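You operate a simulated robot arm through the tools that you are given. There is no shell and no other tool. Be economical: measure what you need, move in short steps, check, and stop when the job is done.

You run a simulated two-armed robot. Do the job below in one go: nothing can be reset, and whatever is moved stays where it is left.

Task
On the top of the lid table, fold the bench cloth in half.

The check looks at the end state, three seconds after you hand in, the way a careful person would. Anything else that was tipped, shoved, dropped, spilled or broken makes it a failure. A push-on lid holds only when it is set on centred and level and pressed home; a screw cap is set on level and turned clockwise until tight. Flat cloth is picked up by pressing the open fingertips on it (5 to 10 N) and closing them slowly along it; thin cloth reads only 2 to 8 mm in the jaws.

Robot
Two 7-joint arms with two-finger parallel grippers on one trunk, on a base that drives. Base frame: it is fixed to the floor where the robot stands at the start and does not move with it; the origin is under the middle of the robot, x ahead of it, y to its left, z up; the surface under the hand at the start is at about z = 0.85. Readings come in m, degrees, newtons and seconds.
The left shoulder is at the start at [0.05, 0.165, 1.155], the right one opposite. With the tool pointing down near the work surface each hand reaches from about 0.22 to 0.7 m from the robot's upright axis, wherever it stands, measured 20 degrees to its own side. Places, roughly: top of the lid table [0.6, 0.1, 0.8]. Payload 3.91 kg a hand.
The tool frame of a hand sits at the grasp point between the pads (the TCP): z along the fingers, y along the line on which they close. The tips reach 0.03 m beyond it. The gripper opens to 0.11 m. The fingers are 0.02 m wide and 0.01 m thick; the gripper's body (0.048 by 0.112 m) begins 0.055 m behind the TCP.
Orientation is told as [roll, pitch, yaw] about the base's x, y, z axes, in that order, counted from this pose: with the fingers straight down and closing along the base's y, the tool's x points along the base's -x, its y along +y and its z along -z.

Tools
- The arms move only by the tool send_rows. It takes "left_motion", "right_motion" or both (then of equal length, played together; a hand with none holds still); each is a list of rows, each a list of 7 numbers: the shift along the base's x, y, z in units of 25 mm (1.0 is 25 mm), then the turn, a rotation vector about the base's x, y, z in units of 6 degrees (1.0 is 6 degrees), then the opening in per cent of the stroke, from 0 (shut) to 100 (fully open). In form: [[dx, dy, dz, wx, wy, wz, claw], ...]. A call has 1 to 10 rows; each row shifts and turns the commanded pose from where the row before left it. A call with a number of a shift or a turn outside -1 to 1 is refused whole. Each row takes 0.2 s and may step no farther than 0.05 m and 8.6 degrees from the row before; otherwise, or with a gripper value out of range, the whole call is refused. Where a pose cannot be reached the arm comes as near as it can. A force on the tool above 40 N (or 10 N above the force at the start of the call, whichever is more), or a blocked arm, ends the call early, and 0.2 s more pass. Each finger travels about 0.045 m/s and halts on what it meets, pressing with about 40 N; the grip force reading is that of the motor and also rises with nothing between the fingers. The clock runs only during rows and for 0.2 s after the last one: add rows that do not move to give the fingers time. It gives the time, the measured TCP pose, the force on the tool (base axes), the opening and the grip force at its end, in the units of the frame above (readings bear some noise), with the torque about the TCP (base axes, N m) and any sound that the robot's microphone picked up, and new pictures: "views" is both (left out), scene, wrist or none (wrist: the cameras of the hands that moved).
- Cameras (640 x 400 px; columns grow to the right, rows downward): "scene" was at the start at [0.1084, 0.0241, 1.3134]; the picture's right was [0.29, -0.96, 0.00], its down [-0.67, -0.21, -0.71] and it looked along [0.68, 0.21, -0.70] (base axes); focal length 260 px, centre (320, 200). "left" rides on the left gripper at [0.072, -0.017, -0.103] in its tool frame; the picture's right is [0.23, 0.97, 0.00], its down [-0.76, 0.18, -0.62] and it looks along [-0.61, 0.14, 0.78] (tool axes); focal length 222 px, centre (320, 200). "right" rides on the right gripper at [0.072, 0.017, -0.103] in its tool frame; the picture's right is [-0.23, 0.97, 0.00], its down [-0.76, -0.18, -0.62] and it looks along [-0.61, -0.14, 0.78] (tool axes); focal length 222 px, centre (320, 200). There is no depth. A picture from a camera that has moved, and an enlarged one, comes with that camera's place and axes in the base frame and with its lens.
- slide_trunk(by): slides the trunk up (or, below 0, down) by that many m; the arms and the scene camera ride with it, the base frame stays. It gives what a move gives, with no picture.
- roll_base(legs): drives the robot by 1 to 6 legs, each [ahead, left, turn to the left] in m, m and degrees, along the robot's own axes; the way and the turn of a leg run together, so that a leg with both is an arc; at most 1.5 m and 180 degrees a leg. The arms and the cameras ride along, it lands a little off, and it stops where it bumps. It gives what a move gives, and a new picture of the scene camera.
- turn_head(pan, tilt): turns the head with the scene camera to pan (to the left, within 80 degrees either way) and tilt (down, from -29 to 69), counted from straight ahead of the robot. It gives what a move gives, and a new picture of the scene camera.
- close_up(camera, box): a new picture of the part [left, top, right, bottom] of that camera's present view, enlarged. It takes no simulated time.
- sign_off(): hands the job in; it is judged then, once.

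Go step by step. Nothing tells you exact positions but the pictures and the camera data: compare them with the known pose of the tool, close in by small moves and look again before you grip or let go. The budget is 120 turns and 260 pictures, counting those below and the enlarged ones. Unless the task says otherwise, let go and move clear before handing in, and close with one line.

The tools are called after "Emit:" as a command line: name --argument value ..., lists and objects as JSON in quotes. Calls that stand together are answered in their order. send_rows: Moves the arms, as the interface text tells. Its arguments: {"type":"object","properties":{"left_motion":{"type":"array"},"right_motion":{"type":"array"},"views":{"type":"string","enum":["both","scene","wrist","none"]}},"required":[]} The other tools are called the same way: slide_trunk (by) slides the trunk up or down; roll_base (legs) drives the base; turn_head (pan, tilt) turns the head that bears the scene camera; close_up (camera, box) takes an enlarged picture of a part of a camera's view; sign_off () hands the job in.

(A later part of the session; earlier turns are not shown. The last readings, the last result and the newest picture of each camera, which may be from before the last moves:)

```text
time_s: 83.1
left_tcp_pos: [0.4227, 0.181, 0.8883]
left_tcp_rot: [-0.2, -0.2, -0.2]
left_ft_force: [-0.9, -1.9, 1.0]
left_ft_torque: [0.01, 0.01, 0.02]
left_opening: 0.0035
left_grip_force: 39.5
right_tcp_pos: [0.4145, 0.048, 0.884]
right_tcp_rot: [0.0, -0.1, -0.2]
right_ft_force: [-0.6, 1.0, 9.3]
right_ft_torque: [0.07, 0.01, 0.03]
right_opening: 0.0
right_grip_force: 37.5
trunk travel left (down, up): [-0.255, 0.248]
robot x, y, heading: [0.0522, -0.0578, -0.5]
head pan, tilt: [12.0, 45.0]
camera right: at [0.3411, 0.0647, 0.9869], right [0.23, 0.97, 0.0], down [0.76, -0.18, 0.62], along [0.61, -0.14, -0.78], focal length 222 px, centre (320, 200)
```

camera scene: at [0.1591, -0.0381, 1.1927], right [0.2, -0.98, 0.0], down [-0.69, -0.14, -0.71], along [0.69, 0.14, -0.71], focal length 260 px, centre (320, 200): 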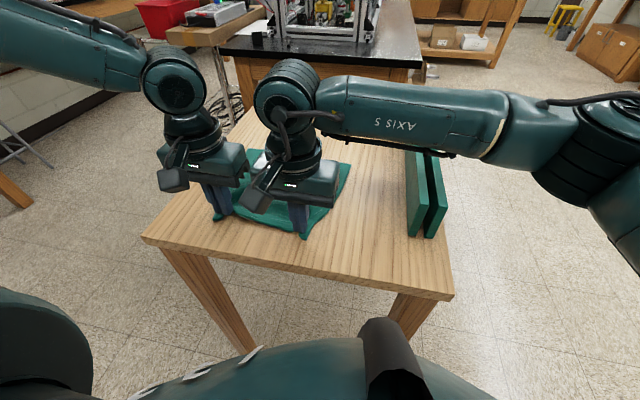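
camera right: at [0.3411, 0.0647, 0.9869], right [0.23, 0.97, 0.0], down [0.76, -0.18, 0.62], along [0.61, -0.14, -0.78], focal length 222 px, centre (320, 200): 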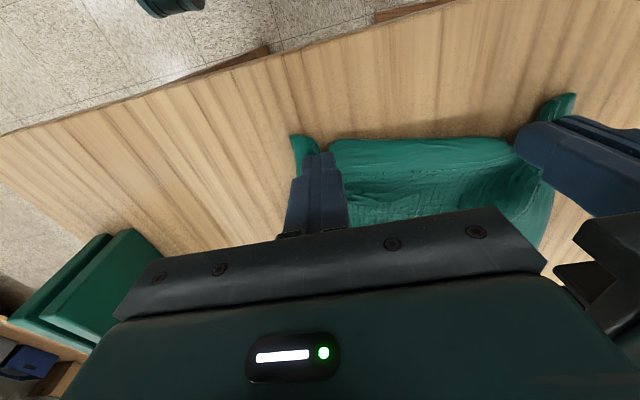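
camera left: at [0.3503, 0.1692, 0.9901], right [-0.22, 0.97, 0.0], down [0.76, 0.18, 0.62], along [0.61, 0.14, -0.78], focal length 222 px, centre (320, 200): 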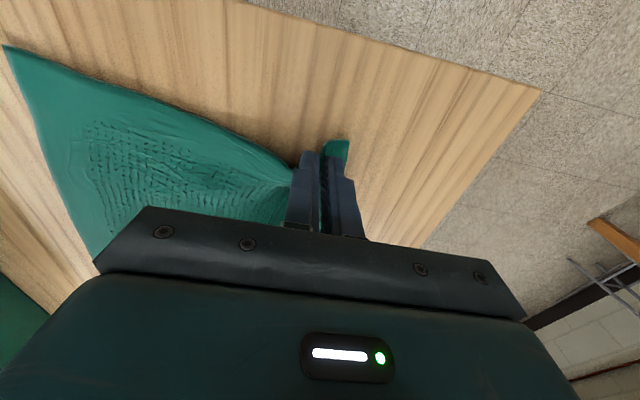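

It missed again. I'll use a wider starting opening and a spot slightly further in, to gather more cloth.

Emit:
send_rows --right_motion '[[0, 0, 0.25, 0, 0, 0, 0], [0, 0, 0, 0, 0, 0, 50], [0, 0, 0, 0, 0, 0, 50], [0, 0, 0, 0, 0, 0, 50], [0.2, 0.2, 0, 0, 0, 0, 50], [0, 0, -0.15, 0, 0, 0, 50], [0, 0, -0.1, 0, 0, 0, 50], [0, 0, 0, 0, 0, 0, 50]]' --left_motion '[[0, 0, 0, 0, 0, 0, 0], [0, 0, 0, 0, 0, 0, 0], [0, 0.1, 0, 0, 0, 0, 0], [0, 0.1, 0, 0, 0, 0, 0], [0, 0, 0, 0, 0, 0, 0], [0, 0, 0, 0, 0, 0, 0], [0, 0, 0, 0, 0, 0, 0], [0, 0, 0, 0, 0, 0, 0]]' --views "wrist"

```text
time_s: 84.9
left_tcp_pos: [0.4232, 0.1857, 0.8866]
left_tcp_rot: [-0.1, -0.2, -0.2]
left_ft_force: [-0.8, 0.4, 0.5]
left_ft_torque: [0.04, -0.01, 0.01]
left_opening: 0.0039
left_grip_force: 39.9
right_tcp_pos: [0.4195, 0.0542, 0.8844]
right_tcp_rot: [0.2, -0.1, -0.2]
right_ft_force: [0.0, -1.0, 7.0]
right_ft_torque: [0.0, -0.05, 0.02]
right_opening: 0.0551
right_grip_force: 0.1
trunk travel left (down, up): [-0.255, 0.248]
robot x, y, heading: [0.0524, -0.0568, 0.0]
head pan, tilt: [12.0, 45.0]
camera right: at [0.3464, 0.0705, 0.9868], right [0.23, 0.97, 0.0], down [0.76, -0.18, 0.62], along [0.61, -0.14, -0.78], focal length 222 px, centre (320, 200)
camera left: at [0.3505, 0.1701, 0.9907], right [-0.22, 0.97, 0.0], down [0.76, 0.18, 0.63], along [0.61, 0.14, -0.78], focal length 222 px, centre (320, 200)
```

right: 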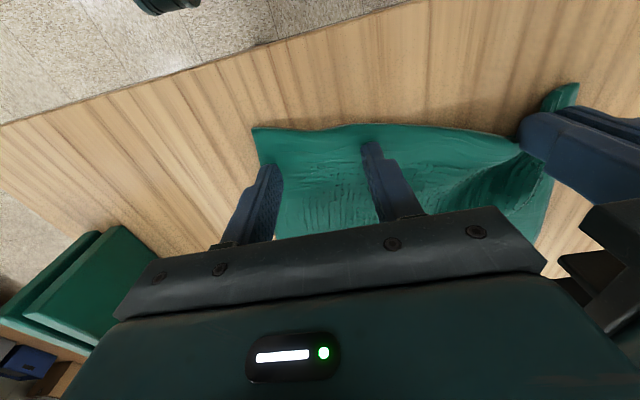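
left: 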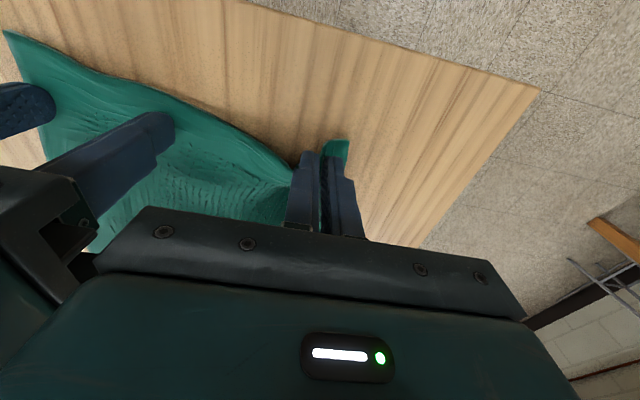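

Emit:
send_rows --right_motion '[[0, 0, 0, 0, 0, 0, 46], [0, 0, 0, 0, 0, 0, 42], [0, 0, 0, 0, 0, 0, 38], [0, 0, 0, 0, 0, 0, 34], [0, 0, 0, 0, 0, 0, 30], [0, 0, 0, 0, 0, 0, 27], [0, 0, 0, 0, 0, 0, 24], [0, 0, 0, 0, 0, 0, 21], [0, 0, 0, 0, 0, 0, 18], [0, 0, 0, 0, 0, 0, 16]]' --views "wrist"

```text
time_s: 87.1
left_tcp_pos: [0.4217, 0.1868, 0.8886]
left_tcp_rot: [-0.1, -0.2, -0.2]
left_ft_force: [-1.4, -4.5, 0.0]
left_ft_torque: [-0.15, -0.01, -0.05]
left_opening: 0.0042
left_grip_force: 40.3
right_tcp_pos: [0.4193, 0.0542, 0.8836]
right_tcp_rot: [0.1, 0.0, -0.2]
right_ft_force: [1.2, 5.5, 8.3]
right_ft_torque: [0.16, -0.04, -0.01]
right_opening: 0.0178
right_grip_force: 4.1
trunk travel left (down, up): [-0.255, 0.248]
robot x, y, heading: [0.0513, -0.0575, -0.0]
head pan, tilt: [12.0, 45.0]
camera right: at [0.3462, 0.0706, 0.9866], right [0.23, 0.97, 0.0], down [0.76, -0.18, 0.62], along [0.61, -0.14, -0.78], focal length 222 px, centre (320, 200)
```

right: 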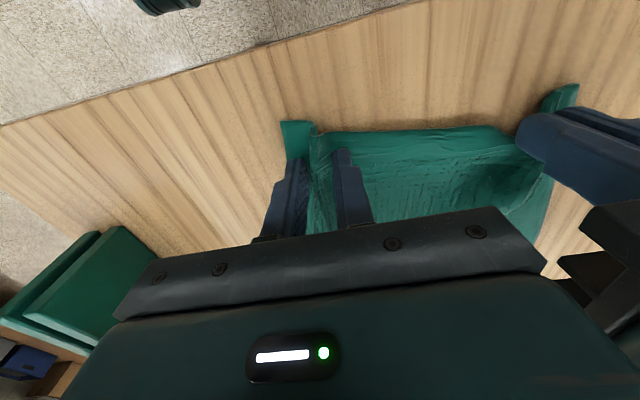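

The ridge is well formed now, and the lateral force shows the cloth is engaged. I'll finish closing with a little slack from the left.

Emit:
send_rows --right_motion '[[0, 0, 0, 0, 0, 0, 14], [0, 0, 0, 0, 0, 0, 12], [0, 0, 0, 0, 0, 0, 10], [0, 0, 0, 0, 0, 0, 8], [0, 0, 0, 0, 0, 0, 6], [0, 0, 0, 0, 0, 0, 4], [0, 0, 0, 0, 0, 0, 2], [0, 0, 0, 0, 0, 0, 0], [0, 0, 0, 0, 0, 0, 0]]' --left_motion '[[0, -0.05, 0, 0, 0, 0, 0], [0, -0.05, 0, 0, 0, 0, 0], [0, -0.05, 0, 0, 0, 0, 0], [0, -0.05, 0, 0, 0, 0, 0], [0, 0, 0, 0, 0, 0, 0], [0, 0, 0, 0, 0, 0, 0], [0, 0, 0, 0, 0, 0, 0], [0, 0, 0, 0, 0, 0, 0], [0, 0, 0, 0, 0, 0, 0]]' --views "wrist"

```text
time_s: 89.1
left_tcp_pos: [0.4241, 0.1804, 0.8879]
left_tcp_rot: [-0.2, -0.2, -0.2]
left_ft_force: [-1.6, -7.9, 0.5]
left_ft_torque: [-0.24, 0.03, -0.09]
left_opening: 0.004
left_grip_force: 40.2
right_tcp_pos: [0.4195, 0.0541, 0.8827]
right_tcp_rot: [0.2, -0.1, -0.2]
right_ft_force: [1.1, 7.7, 8.6]
right_ft_torque: [0.26, -0.05, -0.03]
right_opening: 0.0046
right_grip_force: 40.0
trunk travel left (down, up): [-0.255, 0.248]
robot x, y, heading: [0.0503, -0.0535, -0.2]
head pan, tilt: [12.0, 45.0]
camera right: at [0.3462, 0.0706, 0.9865], right [0.23, 0.97, 0.0], down [0.76, -0.18, 0.62], along [0.61, -0.14, -0.78], focal length 222 px, centre (320, 200)
camera left: at [0.3508, 0.1645, 0.9911], right [-0.22, 0.97, 0.0], down [0.76, 0.18, 0.63], along [0.61, 0.14, -0.78], focal length 222 px, centre (320, 200)
```

right: 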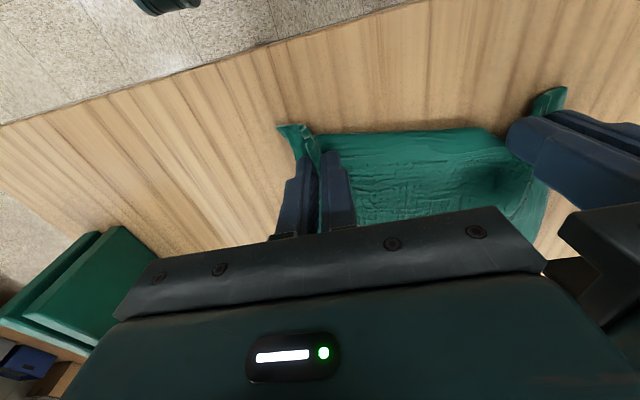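
left: 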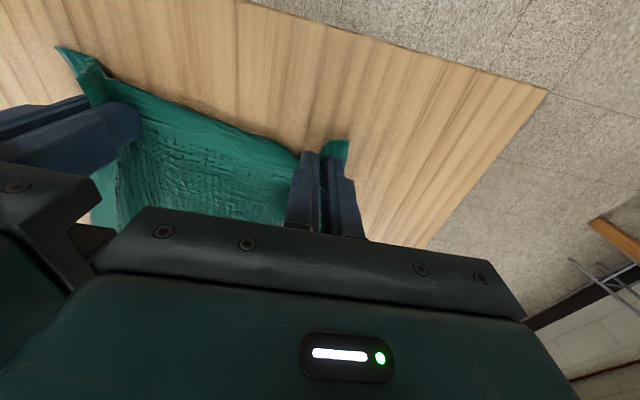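

Both corners are held, at 4.0 and 4.6 mm. I'll start the fold arc with the tools kept vertical, first up and over to the middle.

Emit:
send_rows --left_motion '[[0, 0, 0.4, 0, 0, 0, 0], [0.1, -0.05, 0.5, 0, 0, 0, 0], [0.2, -0.05, 0.5, 0, 0, 0, 0], [0.3, -0.05, 0.5, 0, 0, 0, 0], [0.4, -0.05, 0.5, 0, 0, 0, 0], [0.5, -0.05, 0.4, 0, 0, 0, 0], [0.5, -0.05, 0.3, 0, 0, 0, 0], [0.5, -0.05, 0.2, 0, 0, 0, 0], [0.5, -0.05, 0.1, 0, 0, 0, 0], [0.5, -0.05, 0, 0, 0, 0, 0]]' --right_motion '[[0, 0, 0.4, 0, 0, 0, 0], [0.1, -0.05, 0.5, 0, 0, 0, 0], [0.2, -0.05, 0.5, 0, 0, 0, 0], [0.3, -0.05, 0.5, 0, 0, 0, 0], [0.4, -0.05, 0.5, 0, 0, 0, 0], [0.5, -0.05, 0.4, 0, 0, 0, 0], [0.5, -0.05, 0.3, 0, 0, 0, 0], [0.5, -0.05, 0.2, 0, 0, 0, 0], [0.5, -0.05, 0.1, 0, 0, 0, 0], [0.5, -0.05, 0, 0, 0, 0, 0]]' --views "both"

```text
time_s: 91.3
left_tcp_pos: [0.5125, 0.1703, 0.9717]
left_tcp_rot: [-0.2, -0.1, -0.2]
left_ft_force: [-2.0, -10.5, -0.8]
left_ft_torque: [-0.33, 0.11, -0.1]
left_opening: 0.0042
left_grip_force: 39.7
right_tcp_pos: [0.5074, 0.0431, 0.9686]
right_tcp_rot: [0.0, 0.0, -0.2]
right_ft_force: [2.2, 10.2, 0.1]
right_ft_torque: [0.28, -0.1, -0.02]
right_opening: 0.0043
right_grip_force: 40.5
trunk travel left (down, up): [-0.255, 0.248]
robot x, y, heading: [0.0483, -0.057, -0.4]
head pan, tilt: [12.0, 45.0]
camera scene: at [0.1597, -0.038, 1.1926], right [0.2, -0.98, 0.0], down [-0.69, -0.14, -0.71], along [0.69, 0.14, -0.71], focal length 260 px, centre (320, 200)
camera right: at [0.4338, 0.0594, 1.0718], right [0.23, 0.97, 0.0], down [0.76, -0.18, 0.62], along [0.61, -0.14, -0.78], focal length 222 px, centre (320, 200)
camera left: at [0.4396, 0.1544, 1.0752], right [-0.22, 0.97, 0.0], down [0.76, 0.18, 0.62], along [0.61, 0.14, -0.78], focal length 222 px, centre (320, 200)
```

scene: 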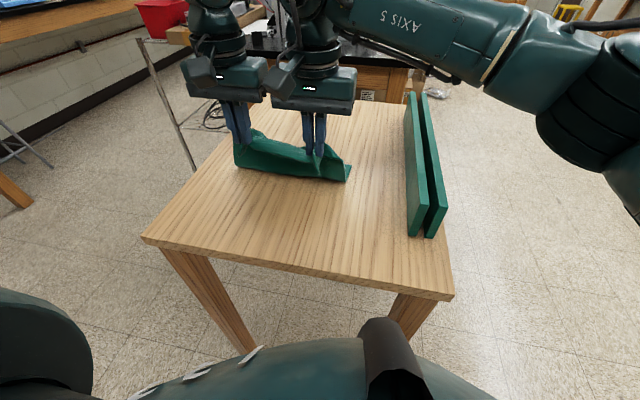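
right: 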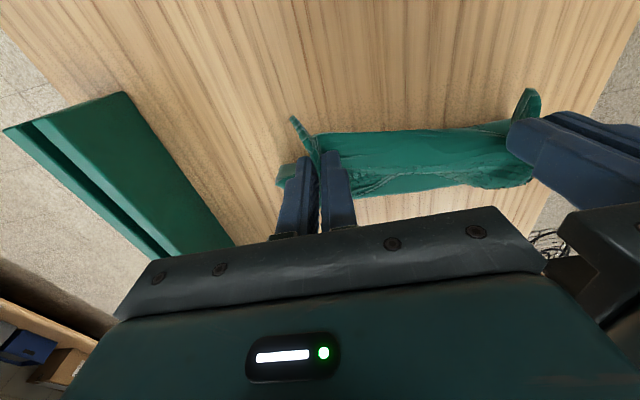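
left: 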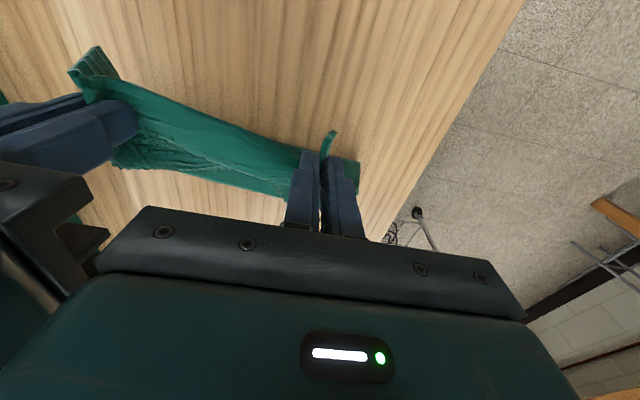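

The fold is holding evenly and everything is in reach. Now I'll carry it on over and down onto the far edge.

Emit:
send_rows --left_motion '[[0.5, -0.03, -0.1, 0, 0, 0, 0], [0.5, -0.03, -0.2, 0, 0, 0, 0], [0.5, -0.03, -0.3, 0, 0, 0, 0], [0.5, 0, -0.3, 0, 0, 0, 0], [0.5, 0, -0.4, 0, 0, 0, 0], [0.5, 0, -0.4, 0, 0, 0, 0], [0.4, 0, -0.4, 0, 0, 0, 0], [0.3, 0, -0.4, 0, 0, 0, 0], [0.2, 0, -0.4, 0, 0, 0, 0], [0, 0, 0, 0, 0, 0, 0]]' --right_motion '[[0.5, 0.02, -0.1, 0, 0, 0, 0], [0.5, 0.02, -0.2, 0, 0, 0, 0], [0.5, 0.02, -0.3, 0, 0, 0, 0], [0.5, 0, -0.3, 0, 0, 0, 0], [0.5, 0, -0.4, 0, 0, 0, 0], [0.5, 0, -0.4, 0, 0, 0, 0], [0.4, 0, -0.4, 0, 0, 0, 0], [0.3, 0, -0.4, 0, 0, 0, 0], [0.2, 0, -0.4, 0, 0, 0, 0], [0, 0, 0, 0, 0, 0, 0]]' --views "both"

Emit:
close_up --camera "scene" --box '[190, 90, 390, 215]'

```text
time_s: 93.5
left_tcp_pos: [0.6055, 0.1701, 0.9022]
left_tcp_rot: [-0.3, -0.3, -0.2]
left_ft_force: [1.1, -3.7, 2.4]
left_ft_torque: [-0.14, 0.01, -0.01]
left_opening: 0.0039
left_grip_force: 40.2
left hand out of reach, approached as far as the arm can: row 9
right_tcp_pos: [0.6039, 0.0439, 0.8945]
right_tcp_rot: [0.1, 0.0, -0.2]
right_ft_force: [1.2, 4.5, 1.0]
right_ft_torque: [0.07, -0.01, 0.01]
right_opening: 0.0044
right_grip_force: 39.9
trunk travel left (down, up): [-0.255, 0.248]
robot x, y, heading: [0.0514, -0.0591, -0.4]
head pan, tilt: [12.0, 45.0]
camera scene: at [0.1594, -0.038, 1.1927], right [0.2, -0.98, 0.0], down [-0.69, -0.14, -0.71], along [0.69, 0.14, -0.71], focal length 260 px, centre (320, 200)
camera right: at [0.5304, 0.0615, 0.9986], right [0.23, 0.97, 0.0], down [0.76, -0.18, 0.62], along [0.61, -0.14, -0.78], focal length 222 px, centre (320, 200)
camera left: at [0.5324, 0.1537, 1.0047], right [-0.22, 0.97, -0.01], down [0.76, 0.18, 0.63], along [0.61, 0.14, -0.78], focal length 222 px, centre (320, 200)
```

scene: 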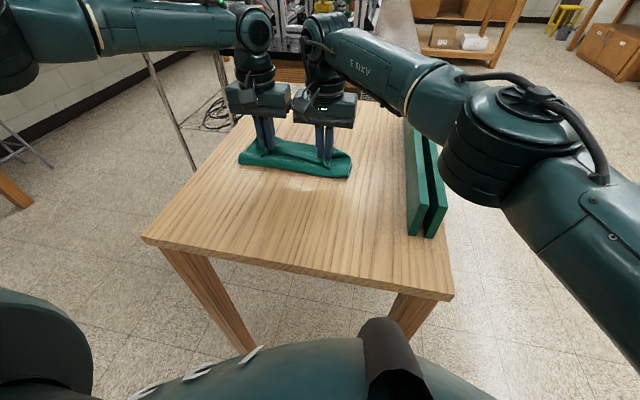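
right: 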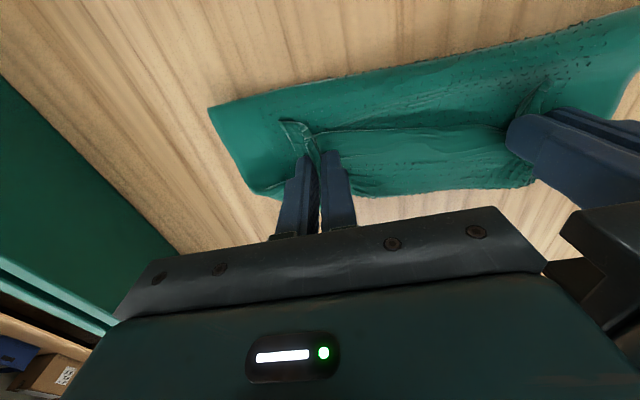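
left: 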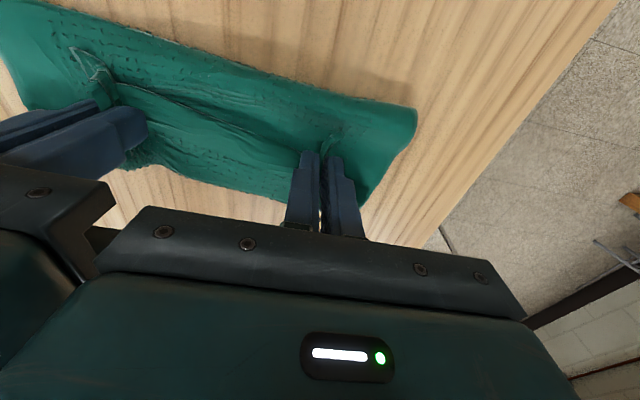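

```text
3.20 times, centred on (290, 152) of scene
camera zoom: at [0.1594, -0.038, 1.1927], right [0.2, -0.98, 0.0], down [-0.69, -0.14, -0.71], along [0.69, 0.14, -0.71], focal length 830 px, centre (416, 352)
```

zoom: 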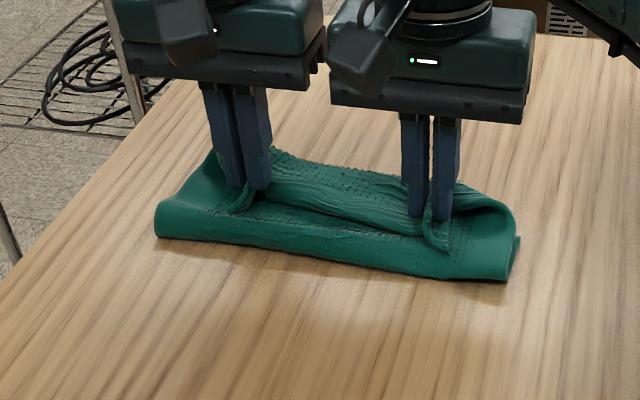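

The near edge has been carried over to the far edge. I'll lower the right a touch, release both slowly, then raise the hands and inspect.

Emit:
send_rows --left_motion '[[0, 0, -0.2, 0, 0, 0, 0], [0, 0, -0.1, 0, 0, 0, 0], [0, 0, 0, 0, 0, 0, 12], [0, 0, 0, 0, 0, 0, 25], [0, 0, 0, 0, 0, 0, 35], [0, 0, 0, 0, 0, 0, 35], [0, 0, 0.5, 0, 0, 0, 35], [0, 0, 0.8, 0, 0, 0, 35], [0, 0, 0.8, 0, 0, 0, 35], [0, 0, 0, 0, 0, 0, 35]]' --right_motion '[[0, 0, -0.2, 0, 0, 0, 0], [0, 0, -0.1, 0, 0, 0, 0], [0, 0, 0, 0, 0, 0, 12], [0, 0, 0, 0, 0, 0, 25], [0, 0, 0, 0, 0, 0, 35], [0, 0, 0, 0, 0, 0, 35], [0, 0, 0.5, 0, 0, 0, 35], [0, 0, 0.8, 0, 0, 0, 35], [0, 0, 0.8, 0, 0, 0, 35], [0, 0, 0, 0, 0, 0, 35]]' --views "both"

Emit:
close_up --camera "scene" --box '[190, 90, 390, 215]'

```text
time_s: 95.7
left_tcp_pos: [0.6047, 0.1704, 0.9474]
left_tcp_rot: [-0.2, -0.2, -0.2]
left_ft_force: [0.6, 0.2, -0.7]
left_ft_torque: [-0.01, 0.0, -0.02]
left_opening: 0.0384
left_grip_force: 0.1
right_tcp_pos: [0.602, 0.0439, 0.9412]
right_tcp_rot: [0.0, -0.1, -0.2]
right_ft_force: [0.2, -0.1, 0.0]
right_ft_torque: [-0.01, 0.02, -0.01]
right_opening: 0.0387
right_grip_force: 0.1
trunk travel left (down, up): [-0.255, 0.248]
robot x, y, heading: [0.0506, -0.057, -0.2]
head pan, tilt: [12.0, 45.0]
camera scene: at [0.1596, -0.038, 1.1926], right [0.2, -0.98, 0.0], down [-0.69, -0.14, -0.71], along [0.69, 0.14, -0.71], focal length 260 px, centre (320, 200)
camera right: at [0.5291, 0.0602, 1.0437], right [0.23, 0.97, 0.0], down [0.76, -0.18, 0.62], along [0.61, -0.14, -0.78], focal length 222 px, centre (320, 200)
camera left: at [0.533, 0.154, 1.0499], right [-0.22, 0.97, 0.0], down [0.76, 0.18, 0.62], along [0.61, 0.14, -0.78], focal length 222 px, centre (320, 200)
```

scene: 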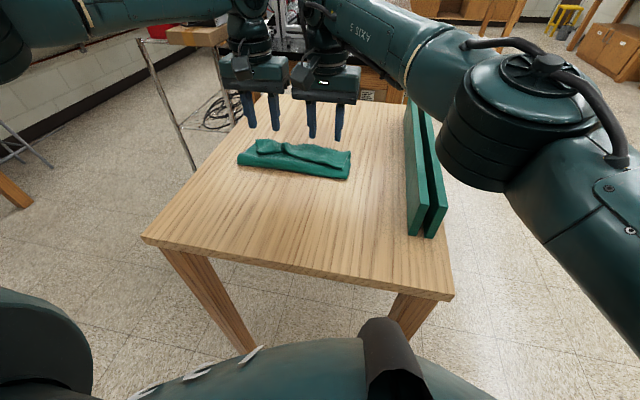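
right: 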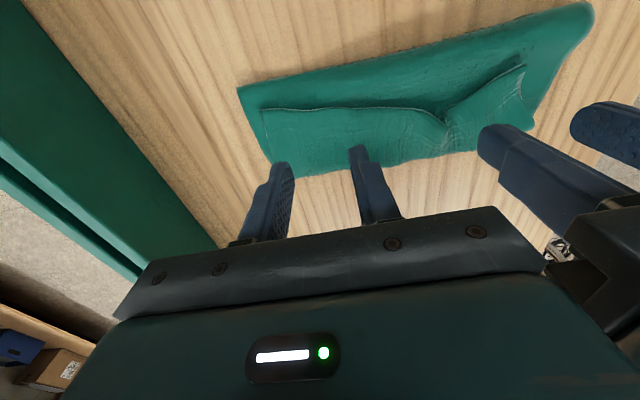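
left: 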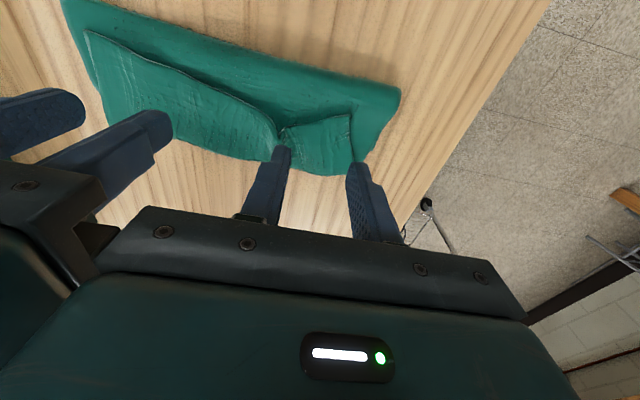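

```text
3.20 times, centred on (290, 152) of scene
camera zoom: at [0.1596, -0.038, 1.1926], right [0.2, -0.98, 0.0], down [-0.69, -0.14, -0.71], along [0.69, 0.14, -0.71], focal length 830 px, centre (416, 352)
```

zoom: 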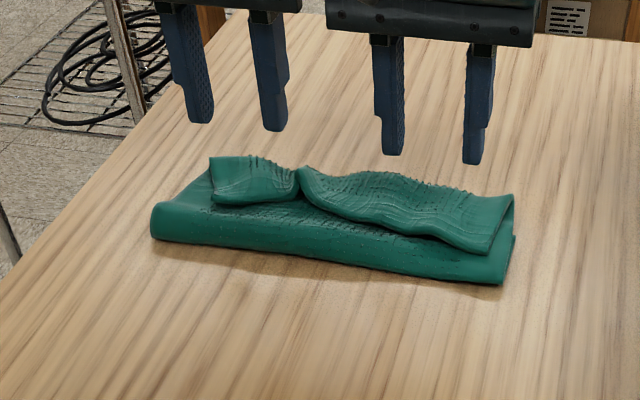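

The fold is made, but a ~4 cm hem of the top layer has turned back toward me. I'll sweep it forward with four spread fingertips, first shifting the base 4 cm right to give the left arm room.

Emit:
roll_base --legs '[[0, -0.04, 0]]'

Emit:
send_rows --left_motion '[[-0.3, 0.3, 0, 0, 0, 0, 80], [-0.4, 0.3, 0, 0, 0, 0, 80], [-0.4, 0.3, 0, 0, 0, 0, 80], [-0.4, 0.3, -0.2, 0, 0, 0, 80], [-0.3, 0.4, -0.3, 0, 0, 0, 80], [0, 0, -0.3, 0, 0, 0, 80], [0, 0, -0.3, 0, 0, 0, 80], [0, 0, 0, 0, 0, 0, 80]]' --right_motion '[[-0.4, 0.3, 0, 0, 0, 0, 80], [-0.4, 0.3, 0, 0, 0, 0, 80], [-0.5, 0.3, 0, 0, 0, 0, 80], [-0.5, 0.3, -0.1, 0, 0, 0, 80], [-0.3, 0.4, -0.2, 0, 0, 0, 80], [0, 0, -0.3, 0, 0, 0, 80], [0, 0, -0.3, 0, 0, 0, 80], [0, 0, 0, 0, 0, 0, 80]]' --views "both"

Emit:
close_up --camera "scene" --box '[170, 90, 370, 215]'

```text
time_s: 96.7
left_tcp_pos: [0.6049, 0.13, 0.9469]
left_tcp_rot: [-0.1, -0.2, -0.3]
left_ft_force: [-0.2, 0.0, -0.5]
left_ft_torque: [0.02, 0.0, -0.03]
left_opening: 0.0383
left_grip_force: 0.2
right_tcp_pos: [0.6021, 0.0035, 0.9406]
right_tcp_rot: [0.1, 0.0, -0.2]
right_ft_force: [0.2, -0.4, -0.6]
right_ft_torque: [-0.01, 0.0, 0.03]
right_opening: 0.0386
right_grip_force: 0.0
trunk travel left (down, up): [-0.255, 0.248]
robot x, y, heading: [0.0464, -0.0936, -0.4]
head pan, tilt: [12.0, 45.0]
camera scene: at [0.1594, -0.0781, 1.1927], right [0.2, -0.98, 0.0], down [-0.69, -0.14, -0.71], along [0.69, 0.14, -0.71], focal length 260 px, centre (320, 200)
```

scene: 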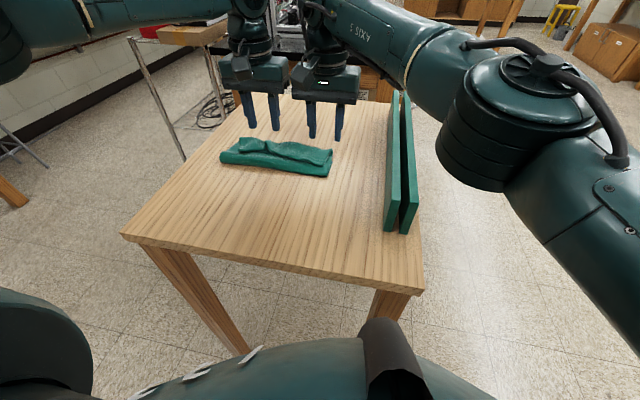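

```text
time_s: 98.5
left_tcp_pos: [0.561, 0.1713, 0.9197]
left_tcp_rot: [-0.2, -0.2, -0.2]
left_ft_force: [-0.4, 0.8, 0.3]
left_ft_torque: [0.01, 0.03, 0.03]
left_opening: 0.0879
left_grip_force: 0.1
right_tcp_pos: [0.5494, 0.0436, 0.9178]
right_tcp_rot: [0.0, -0.1, -0.2]
right_ft_force: [-0.5, -0.3, -0.9]
right_ft_torque: [0.0, -0.01, -0.02]
right_opening: 0.0881
right_grip_force: 0.2
trunk travel left (down, up): [-0.255, 0.248]
robot x, y, heading: [0.0452, -0.0925, -0.3]
head pan, tilt: [12.0, 45.0]
camera scene: at [0.1594, -0.0779, 1.1926], right [0.2, -0.98, 0.0], down [-0.69, -0.14, -0.71], along [0.69, 0.14, -0.71], focal length 260 px, centre (320, 200)
camera right: at [0.476, 0.0609, 1.0207], right [0.23, 0.97, 0.0], down [0.76, -0.18, 0.62], along [0.61, -0.14, -0.78], focal length 222 px, centre (320, 200)
camera left: at [0.4877, 0.1544, 1.0218], right [-0.22, 0.97, 0.0], down [0.76, 0.18, 0.62], along [0.61, 0.14, -0.78], focal length 222 px, centre (320, 200)
```

scene: 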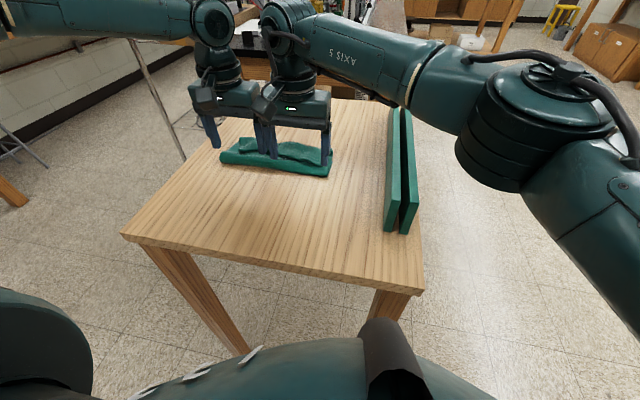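
right: 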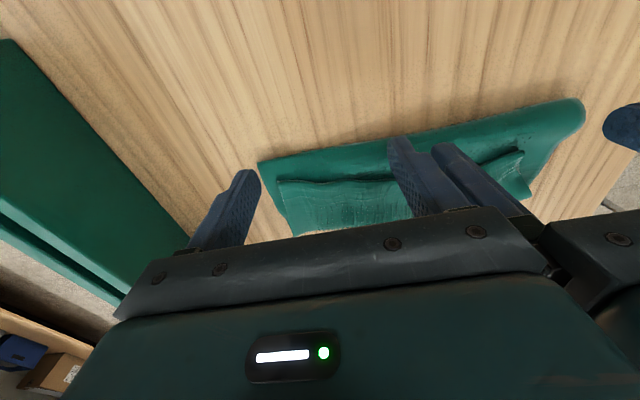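
left: 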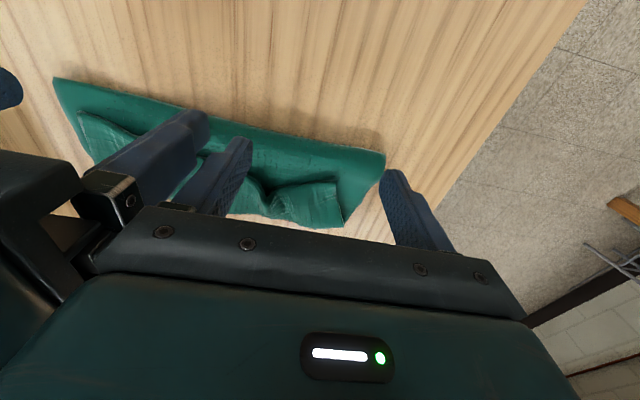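

```text
3.20 times, centred on (270, 152) of scene
camera zoom: at [0.1594, -0.0779, 1.1926], right [0.2, -0.98, 0.0], down [-0.69, -0.14, -0.71], along [0.69, 0.14, -0.71], focal length 830 px, centre (480, 352)
```

zoom: 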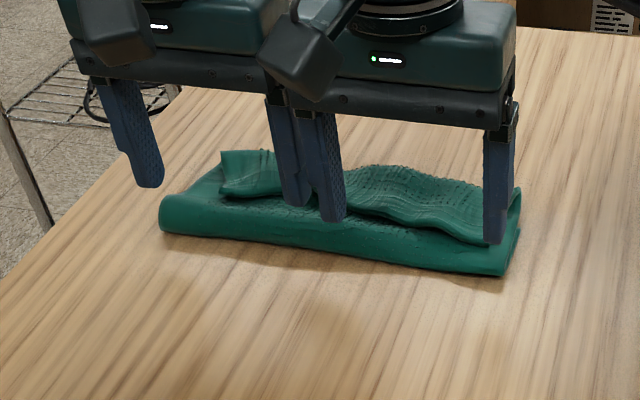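

I'll narrow the openings so all four fingertips bear on the flap, and lower gently just behind its edge.

Emit:
send_rows --left_motion '[[0, 0, 0, 0, 0, 0, 55], [0, 0, 0, 0, 0, 0, 55], [0, 0, -0.15, 0, 0, 0, 55], [0, 0, -0.15, 0, 0, 0, 55], [0, 0, -0.15, 0, 0, 0, 55], [0, 0, -0.1, 0, 0, 0, 55], [0, 0, 0, 0, 0, 0, 55]]' --right_motion '[[0, 0.2, 0, 0, 0, 0, 60], [0, 0, 0, 0, 0, 0, 60], [0, 0, -0.15, 0, 0, 0, 60], [0, 0, -0.15, 0, 0, 0, 60], [0, 0, -0.15, 0, 0, 0, 60], [0, 0, -0.1, 0, 0, 0, 60], [0, 0, 0, 0, 0, 0, 60]]' --views "wrist"

Emit:
close_up --camera "scene" --box '[170, 90, 370, 215]'

```text
time_s: 100.1
left_tcp_pos: [0.5607, 0.1697, 0.9046]
left_tcp_rot: [-0.1, -0.2, -0.3]
left_ft_force: [-0.5, -0.2, 0.5]
left_ft_torque: [0.0, 0.0, 0.02]
left_opening: 0.0603
left_grip_force: 0.1
right_tcp_pos: [0.5492, 0.0488, 0.9038]
right_tcp_rot: [0.2, -0.1, -0.4]
right_ft_force: [-0.1, 0.3, -0.4]
right_ft_torque: [-0.02, -0.01, 0.03]
right_opening: 0.0661
right_grip_force: 0.1
trunk travel left (down, up): [-0.255, 0.248]
robot x, y, heading: [0.0521, -0.0922, -0.4]
head pan, tilt: [12.0, 45.0]
camera right: at [0.4763, 0.0652, 1.0069], right [0.23, 0.97, 0.0], down [0.76, -0.18, 0.62], along [0.61, -0.14, -0.78], focal length 222 px, centre (320, 200)
camera left: at [0.4882, 0.1543, 1.0079], right [-0.22, 0.97, 0.0], down [0.76, 0.18, 0.62], along [0.61, 0.14, -0.78], focal length 222 px, centre (320, 200)
```

right: 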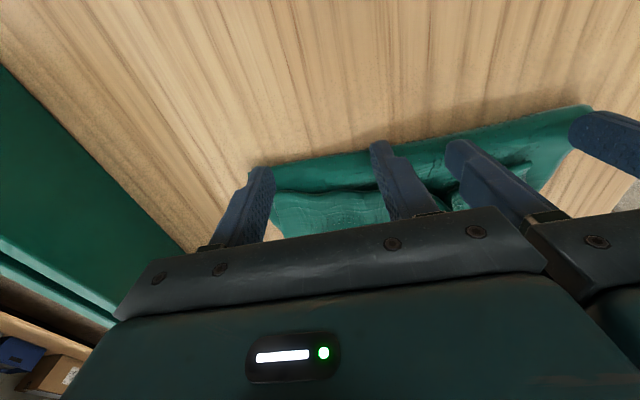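
left: 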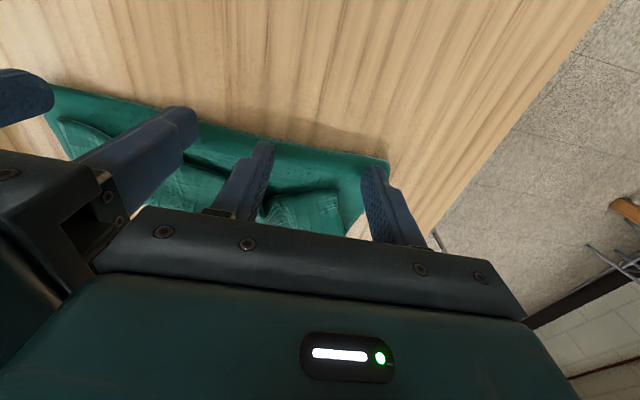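

```text
3.20 times, centred on (270, 152) of scene
camera zoom: at [0.1594, -0.0779, 1.1926], right [0.2, -0.98, 0.0], down [-0.69, -0.14, -0.71], along [0.69, 0.14, -0.71], focal length 830 px, centre (480, 352)
```

zoom: 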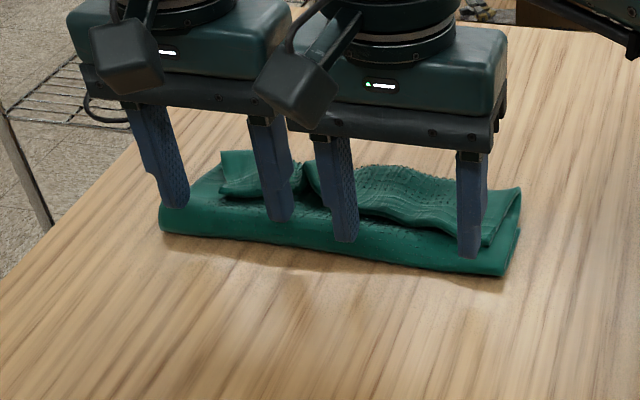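

Emit:
send_rows --left_motion '[[0, -0.2, -0.1, 0, 0, 0, 55], [0, 0, -0.1, 0, 0, 0, 55], [0, 0, -0.05, 0, 0, 0, 55], [0, 0, 0, 0, 0, 0, 55]]' --right_motion '[[0, 0, -0.1, 0, 0, 0, 60], [0, 0, -0.1, 0, 0, 0, 60], [0, 0, -0.05, 0, 0, 0, 60], [0, 0, 0, 0, 0, 0, 60]]' --views "none"

```text
time_s: 101.1
left_tcp_pos: [0.5598, 0.166, 0.8988]
left_tcp_rot: [-0.2, -0.2, -0.1]
left_ft_force: [-0.2, -0.5, 0.6]
left_ft_torque: [-0.02, 0.0, 0.02]
left_opening: 0.0606
left_grip_force: 0.1
right_tcp_pos: [0.549, 0.0496, 0.8971]
right_tcp_rot: [0.1, 0.0, -0.3]
right_ft_force: [0.1, 0.7, 0.5]
right_ft_torque: [0.04, 0.03, 0.01]
right_opening: 0.0661
right_grip_force: 0.1
trunk travel left (down, up): [-0.255, 0.248]
robot x, y, heading: [0.0475, -0.0985, -0.3]
head pan, tilt: [12.0, 45.0]
```

Emit:
send_rows --left_motion '[[0, 0, -0.1, 0, 0, 0, 55], [0.3, 0, 0, 0, 0, 0, 55], [0.4, 0, 0, 0, 0, 0, 55], [0.4, 0, 0.05, 0, 0, 0, 55], [0.4, 0, 0.1, 0, 0, 0, 55], [0.4, 0, 0.1, 0, 0, 0, 55], [0, 0, 0, 0, 0, 0, 55]]' --right_motion '[[0, 0, -0.1, 0, 0, 0, 60], [0.5, 0, 0, 0, 0, 0, 60], [0.5, 0, 0, 0, 0, 0, 60], [0.5, 0, 0.05, 0, 0, 0, 60], [0.4, 0, 0.1, 0, 0, 0, 60], [0.4, 0, 0.1, 0, 0, 0, 60], [0, 0, 0, 0, 0, 0, 60]]' --views "wrist"

Emit:
close_up --camera "scene" --box '[170, 90, 370, 215]'

```text
time_s: 102.7
left_tcp_pos: [0.6071, 0.1668, 0.9026]
left_tcp_rot: [-0.1, -0.2, -0.2]
left_ft_force: [-0.1, -0.3, 0.8]
left_ft_torque: [-0.03, 0.01, -0.03]
left_opening: 0.0606
left_grip_force: 0.0
right_tcp_pos: [0.5865, 0.0309, 0.8945]
right_tcp_rot: [0.2, -0.3, -0.4]
right_ft_force: [-0.1, 0.7, 0.3]
right_ft_torque: [0.01, -0.02, 0.0]
right_opening: 0.0659
right_grip_force: 0.0
right hand out of reach, approached as far as the arm can: row 3, 4, 5, 6
trunk travel left (down, up): [-0.255, 0.248]
robot x, y, heading: [0.0538, -0.0949, -0.3]
head pan, tilt: [12.0, 45.0]
camera right: at [0.5126, 0.0463, 0.9969], right [0.23, 0.97, 0.0], down [0.76, -0.18, 0.62], along [0.61, -0.14, -0.78], focal length 222 px, centre (320, 200)
camera left: at [0.5353, 0.1496, 1.0059], right [-0.22, 0.97, 0.0], down [0.76, 0.18, 0.62], along [0.61, 0.14, -0.78], focal length 222 px, centre (320, 200)
```

right: 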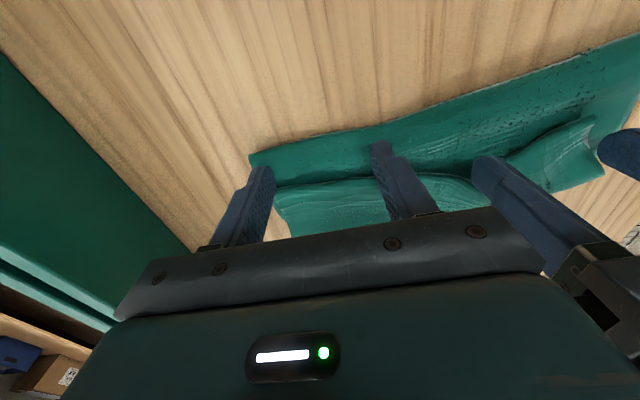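
left: 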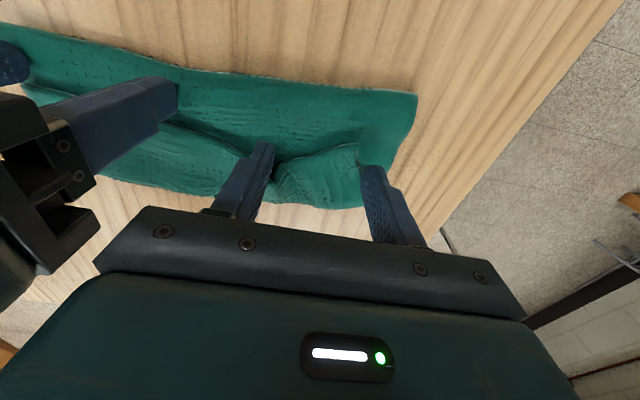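

```text
3.20 times, centred on (270, 152) of scene
camera zoom: at [0.1594, -0.0779, 1.1926], right [0.2, -0.98, 0.0], down [-0.69, -0.14, -0.71], along [0.69, 0.14, -0.71], focal length 830 px, centre (480, 352)
```

zoom: 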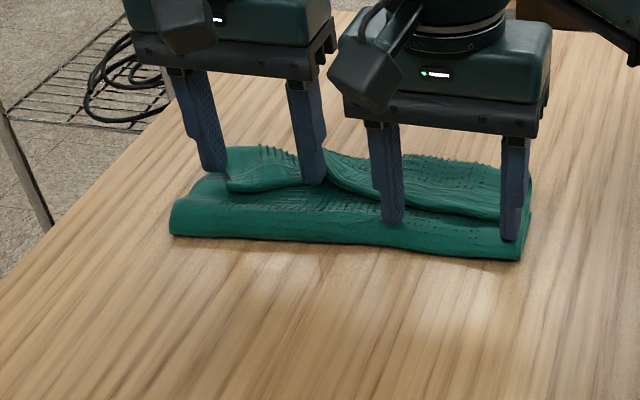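

The sweep only nudged the cloth forward, and both arms are near their limits there. I'll lift off, go back 4 cm left, lower the trunk a little, and test the reach.

Emit:
send_rows --left_motion '[[0, 0, 0.5, 0, 0, 0, 40], [0, 0, 1, 0, 0, 0, 40], [0, 0, 1, 0, 0, 0, 40], [0, 0, 1, 0, 0, 0, 40], [0, 0, 1, 0, 0, 0, 40], [0, 0, 1, 0, 0, 0, 40]]' --right_motion '[[0, 0, 0.5, 0, 0, 0, 40], [0, 0, 1, 0, 0, 0, 40], [0, 0, 1, 0, 0, 0, 40], [0, 0, 1, 0, 0, 0, 40], [0, 0, 1, 0, 0, 0, 40], [0, 0, 1, 0, 0, 0, 40]]' --views "none"

Emit:
roll_base --legs '[[0, 0.04, 0]]'

Emit:
slide_trunk --by -0.08

Emit:
close_up --camera "scene" --box '[170, 50, 410, 200]'

```text
time_s: 104.1
left_tcp_pos: [0.6073, 0.1648, 1.0407]
left_tcp_rot: [-0.1, -0.1, -0.2]
left_ft_force: [0.4, 0.2, 0.4]
left_ft_torque: [0.02, 0.0, 0.02]
left_opening: 0.0438
left_grip_force: 0.1
right_tcp_pos: [0.5815, 0.0046, 1.0171]
right_tcp_rot: [0.2, 0.0, -0.3]
right_ft_force: [-0.2, -0.3, -0.4]
right_ft_torque: [-0.01, 0.03, 0.01]
right_opening: 0.0441
right_grip_force: 0.0
right hand out of reach, approached as far as the arm can: row 2, 4, 5, 6
trunk travel left (down, up): [-0.255, 0.248]
robot x, y, heading: [0.0517, -0.0924, -0.2]
head pan, tilt: [12.0, 45.0]
```

```text
time_s: 105.1
left_tcp_pos: [0.6082, 0.2028, 1.0408]
left_tcp_rot: [-0.2, -0.3, -0.3]
left_ft_force: [0.7, -0.1, 0.2]
left_ft_torque: [0.02, 0.02, -0.01]
left_opening: 0.044
left_grip_force: 0.0
right_tcp_pos: [0.582, 0.0435, 1.017]
right_tcp_rot: [0.0, -0.3, -0.2]
right_ft_force: [-0.4, 0.1, -0.4]
right_ft_torque: [0.01, -0.01, -0.01]
right_opening: 0.044
right_grip_force: 0.1
trunk travel left (down, up): [-0.255, 0.248]
robot x, y, heading: [0.0483, -0.056, -0.2]
head pan, tilt: [12.0, 45.0]
camera scene: at [0.1596, -0.0387, 1.1926], right [0.2, -0.98, 0.0], down [-0.69, -0.14, -0.71], along [0.69, 0.14, -0.71], focal length 260 px, centre (320, 200)
```

scene: 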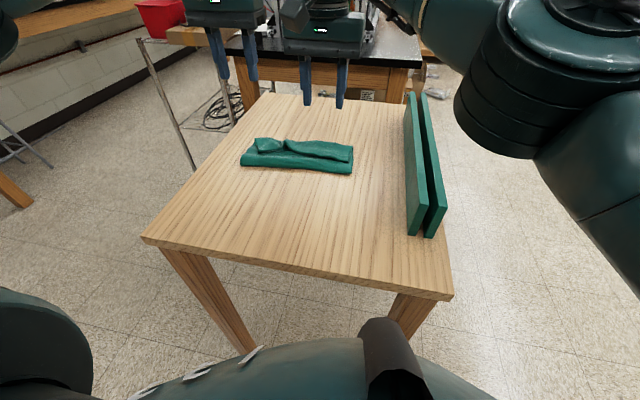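

```text
time_s: 106.3
left_tcp_pos: [0.6071, 0.2024, 0.9615]
left_tcp_rot: [-0.2, -0.1, -0.3]
left_ft_force: [0.0, 0.7, 0.4]
left_ft_torque: [0.02, -0.01, -0.03]
left_opening: 0.044
left_grip_force: 0.0
right_tcp_pos: [0.5831, 0.0429, 0.9367]
right_tcp_rot: [0.2, -0.2, -0.2]
right_ft_force: [0.1, 0.2, -0.5]
right_ft_torque: [0.01, 0.01, -0.06]
right_opening: 0.0445
right_grip_force: 0.1
trunk travel left (down, up): [-0.175, 0.328]
robot x, y, heading: [0.05, -0.0569, -0.0]
head pan, tilt: [12.0, 45.0]
```

```text
2.67 times, centred on (290, 125) of scene
camera zoom: at [0.1594, -0.0391, 1.1127], right [0.2, -0.98, 0.0], down [-0.69, -0.14, -0.71], along [0.69, 0.14, -0.71], focal length 692 px, centre (400, 400)
```

zoom: 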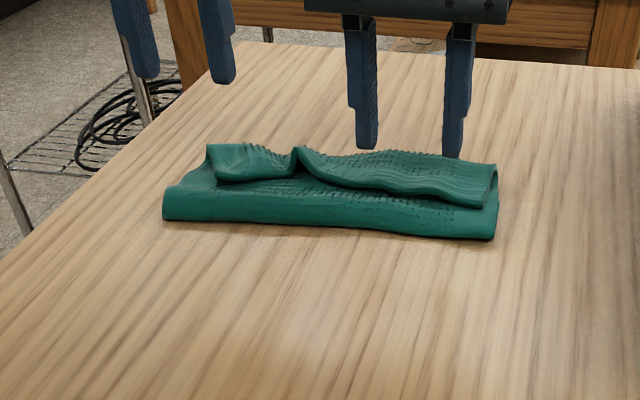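

Emit:
send_rows --left_motion '[[0.4, -0.5, -0.3, 0, 0, 0, 40], [0.5, -0.5, -0.4, 0, 0, 0, 40], [0.5, -0.3, -0.4, 0, 0, 0, 40], [0.5, 0, -0.4, 0, 0, 0, 40], [0, 0, 0, 0, 0, 0, 40]]' --right_motion '[[0.5, 0, 0, 0, 0, 0, 40], [0.5, 0, 0, 0, 0, 0, 40], [0.5, 0, 0, 0, 0, 0, 40], [0.5, 0, 0, 0, 0, 0, 40], [0.5, 0, 0, 0, 0, 0, 40]]' --views "wrist"

```text
time_s: 107.5
left_tcp_pos: [0.616, 0.1903, 0.9134]
left_tcp_rot: [-0.2, -0.2, -0.3]
left_ft_force: [-0.6, -0.2, 0.6]
left_ft_torque: [-0.02, 0.0, 0.05]
left_opening: 0.0439
left_grip_force: 0.2
left hand out of reach, approached as far as the arm can: row 1, 2, 3, 4
right_tcp_pos: [0.5885, 0.038, 0.9334]
right_tcp_rot: [0.2, -0.4, -0.2]
right_ft_force: [1.0, 0.3, 0.3]
right_ft_torque: [-0.03, 0.0, -0.01]
right_opening: 0.0439
right_grip_force: 0.0
right hand out of reach, approached as far as the arm can: row 1, 2, 3, 4, 5
trunk travel left (down, up): [-0.175, 0.328]
robot x, y, heading: [0.0515, -0.054, -0.3]
head pan, tilt: [12.0, 45.0]
camera right: at [0.5142, 0.0539, 1.0366], right [0.23, 0.97, 0.0], down [0.76, -0.18, 0.63], along [0.61, -0.14, -0.78], focal length 222 px, centre (320, 200)
camera left: at [0.5437, 0.1745, 1.0163], right [-0.22, 0.97, 0.0], down [0.76, 0.18, 0.63], along [0.61, 0.14, -0.78], focal length 222 px, centre (320, 200)
```

right: 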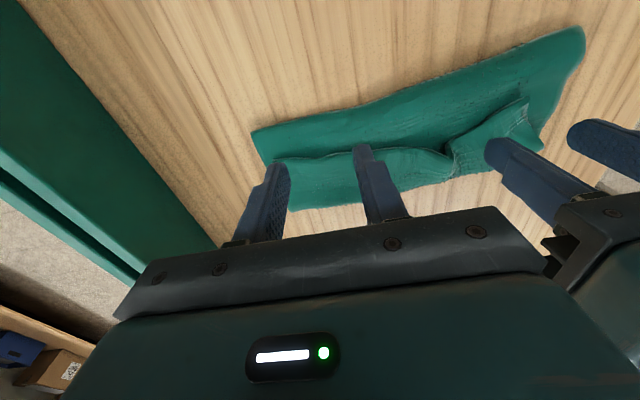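
left: 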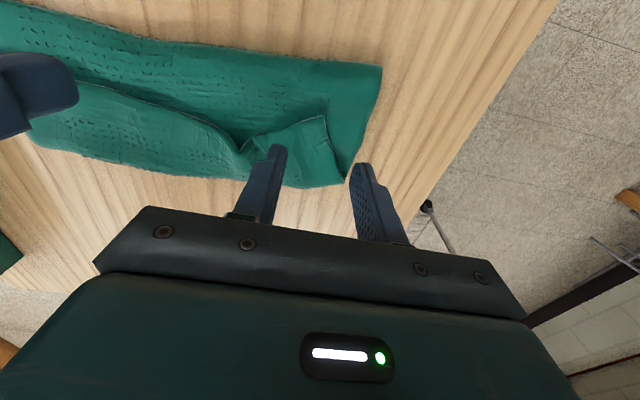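

Lowering the trunk made the reach worse, so I'll raise it back to its original height and test again.

Emit:
slide_trunk --by 0.2

Emit:
send_rows --left_motion '[[0.3, -0.3, -1, 0, 0, 0, 40], [0.3, -0.3, -1, 0, 0, 0, 40], [0.3, -0.2, -1, 0, 0, 0, 40], [0.3, 0, -1, 0, 0, 0, 40], [0.3, 0, -1, 0, 0, 0, 40], [0.3, 0, -1, 0, 0, 0, 40], [0.2, 0, -0.8, 0, 0, 0, 40], [0, 0, -0.8, 0, 0, 0, 40], [0, 0, 0, 0, 0, 0, 40]]' --right_motion '[[0.4, 0.1, -1, 0, 0, 0, 40], [0.4, 0.1, -1, 0, 0, 0, 40], [0.4, 0.1, -1, 0, 0, 0, 40], [0.4, 0.1, -1, 0, 0, 0, 40], [0.4, 0, -1, 0, 0, 0, 40], [0.4, 0, -1, 0, 0, 0, 40], [0.2, 0, -0.8, 0, 0, 0, 40], [0, 0, -0.8, 0, 0, 0, 40], [0, 0, 0, 0, 0, 0, 40]]' --views "none"

```text
time_s: 109.7
left_tcp_pos: [0.6158, 0.1908, 1.1131]
left_tcp_rot: [-0.2, -0.2, -0.2]
left_ft_force: [0.4, -0.1, 0.1]
left_ft_torque: [0.0, 0.01, 0.0]
left_opening: 0.0441
left_grip_force: 0.1
right_tcp_pos: [0.5885, 0.0377, 1.1337]
right_tcp_rot: [0.3, -0.2, -0.2]
right_ft_force: [0.1, 0.0, -0.1]
right_ft_torque: [0.03, 0.0, -0.01]
right_opening: 0.0438
right_grip_force: 0.0
trunk travel left (down, up): [-0.375, 0.128]
robot x, y, heading: [0.0488, -0.0568, -0.2]
head pan, tilt: [12.0, 45.0]
```

```text
time_s: 111.7
left_tcp_pos: [0.5973, 0.2062, 0.9387]
left_tcp_rot: [-0.2, -0.4, -0.2]
left_ft_force: [-0.4, -0.3, -0.1]
left_ft_torque: [0.0, -0.03, 0.0]
left_opening: 0.0438
left_grip_force: 0.1
left hand out of reach, approached as far as the arm can: row 1, 2, 3, 4, 5, 6, 7, 8
right_tcp_pos: [0.6211, 0.0283, 0.9572]
right_tcp_rot: [0.2, -0.3, -0.1]
right_ft_force: [0.6, 1.0, 0.1]
right_ft_torque: [-0.02, 0.03, -0.03]
right_opening: 0.044
right_grip_force: 0.0
right hand out of reach, approached as far as the arm can: row 2, 3, 4, 5, 6, 7
trunk travel left (down, up): [-0.375, 0.128]
robot x, y, heading: [0.051, -0.0506, 0.1]
head pan, tilt: [12.0, 45.0]
```

The arms still bind far out. I'll retract the hands somewhat and edge the base forward in small steps, so the cloth lies in the comfortable zone.

Emit:
send_rows --left_motion '[[-0.4, 0, 0.6, 0, 0, 0, 40], [-0.6, 0, 0.6, 0, 0, 0, 40], [-0.6, 0, 0.6, 0, 0, 0, 40], [-0.6, 0, 0.4, 0, 0, 0, 40], [-0.6, 0, 0, 0, 0, 0, 40], [-0.6, 0, 0, 0, 0, 0, 40]]' --right_motion '[[-0.6, 0, 0.6, 0, 0, 0, 40], [-0.8, 0, 0.6, 0, 0, 0, 40], [-0.8, 0, 0.4, 0, 0, 0, 40], [-0.8, 0, 0, 0, 0, 0, 40], [-0.8, 0, 0, 0, 0, 0, 40], [-0.6, 0, 0, 0, 0, 0, 40]]' --views "none"

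Emit:
roll_base --legs '[[0.03, 0, 0], [0.03, 0, 0]]'

```text
time_s: 113.1
left_tcp_pos: [0.5137, 0.2063, 0.9946]
left_tcp_rot: [-0.1, -0.3, -0.2]
left_ft_force: [-0.1, 0.5, -0.4]
left_ft_torque: [0.0, 0.01, 0.0]
left_opening: 0.0438
left_grip_force: 0.0
right_tcp_pos: [0.5119, 0.0284, 0.997]
right_tcp_rot: [0.1, -0.3, -0.3]
right_ft_force: [0.4, 0.0, -0.1]
right_ft_torque: [-0.02, -0.01, 0.03]
right_opening: 0.044
right_grip_force: 0.1
trunk travel left (down, up): [-0.375, 0.128]
robot x, y, heading: [0.046, -0.0561, -0.0]
head pan, tilt: [12.0, 45.0]
```

```text
time_s: 114.1
left_tcp_pos: [0.5375, 0.2051, 0.9951]
left_tcp_rot: [-0.2, -0.1, -0.4]
left_ft_force: [1.3, -0.6, -0.4]
left_ft_torque: [-0.01, 0.01, 0.02]
left_opening: 0.044
left_grip_force: 0.0
right_tcp_pos: [0.537, 0.0273, 0.9969]
right_tcp_rot: [0.2, -0.3, -0.4]
right_ft_force: [0.1, -0.4, 0.2]
right_ft_torque: [-0.03, 0.01, 0.05]
right_opening: 0.0439
right_grip_force: 0.1
trunk travel left (down, up): [-0.375, 0.128]
robot x, y, heading: [0.073, -0.0523, -0.5]
head pan, tilt: [12.0, 45.0]
stopped in leg 2: the robot was blocked; the commanded pose is now the measured one
camera scene: at [0.1837, -0.0387, 1.3127], right [0.2, -0.98, 0.0], down [-0.69, -0.14, -0.71], along [0.69, 0.14, -0.71], focal length 260 px, centre (320, 200)
```

scene: 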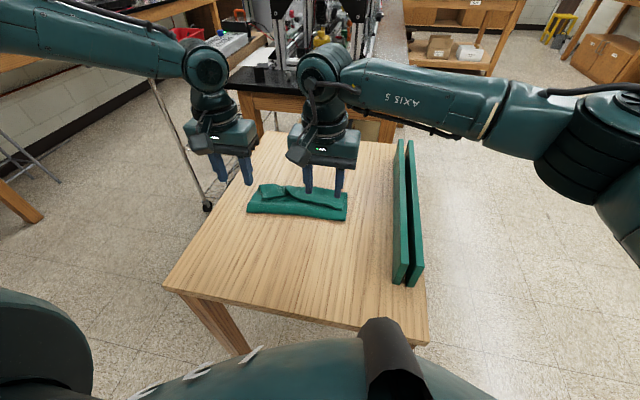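

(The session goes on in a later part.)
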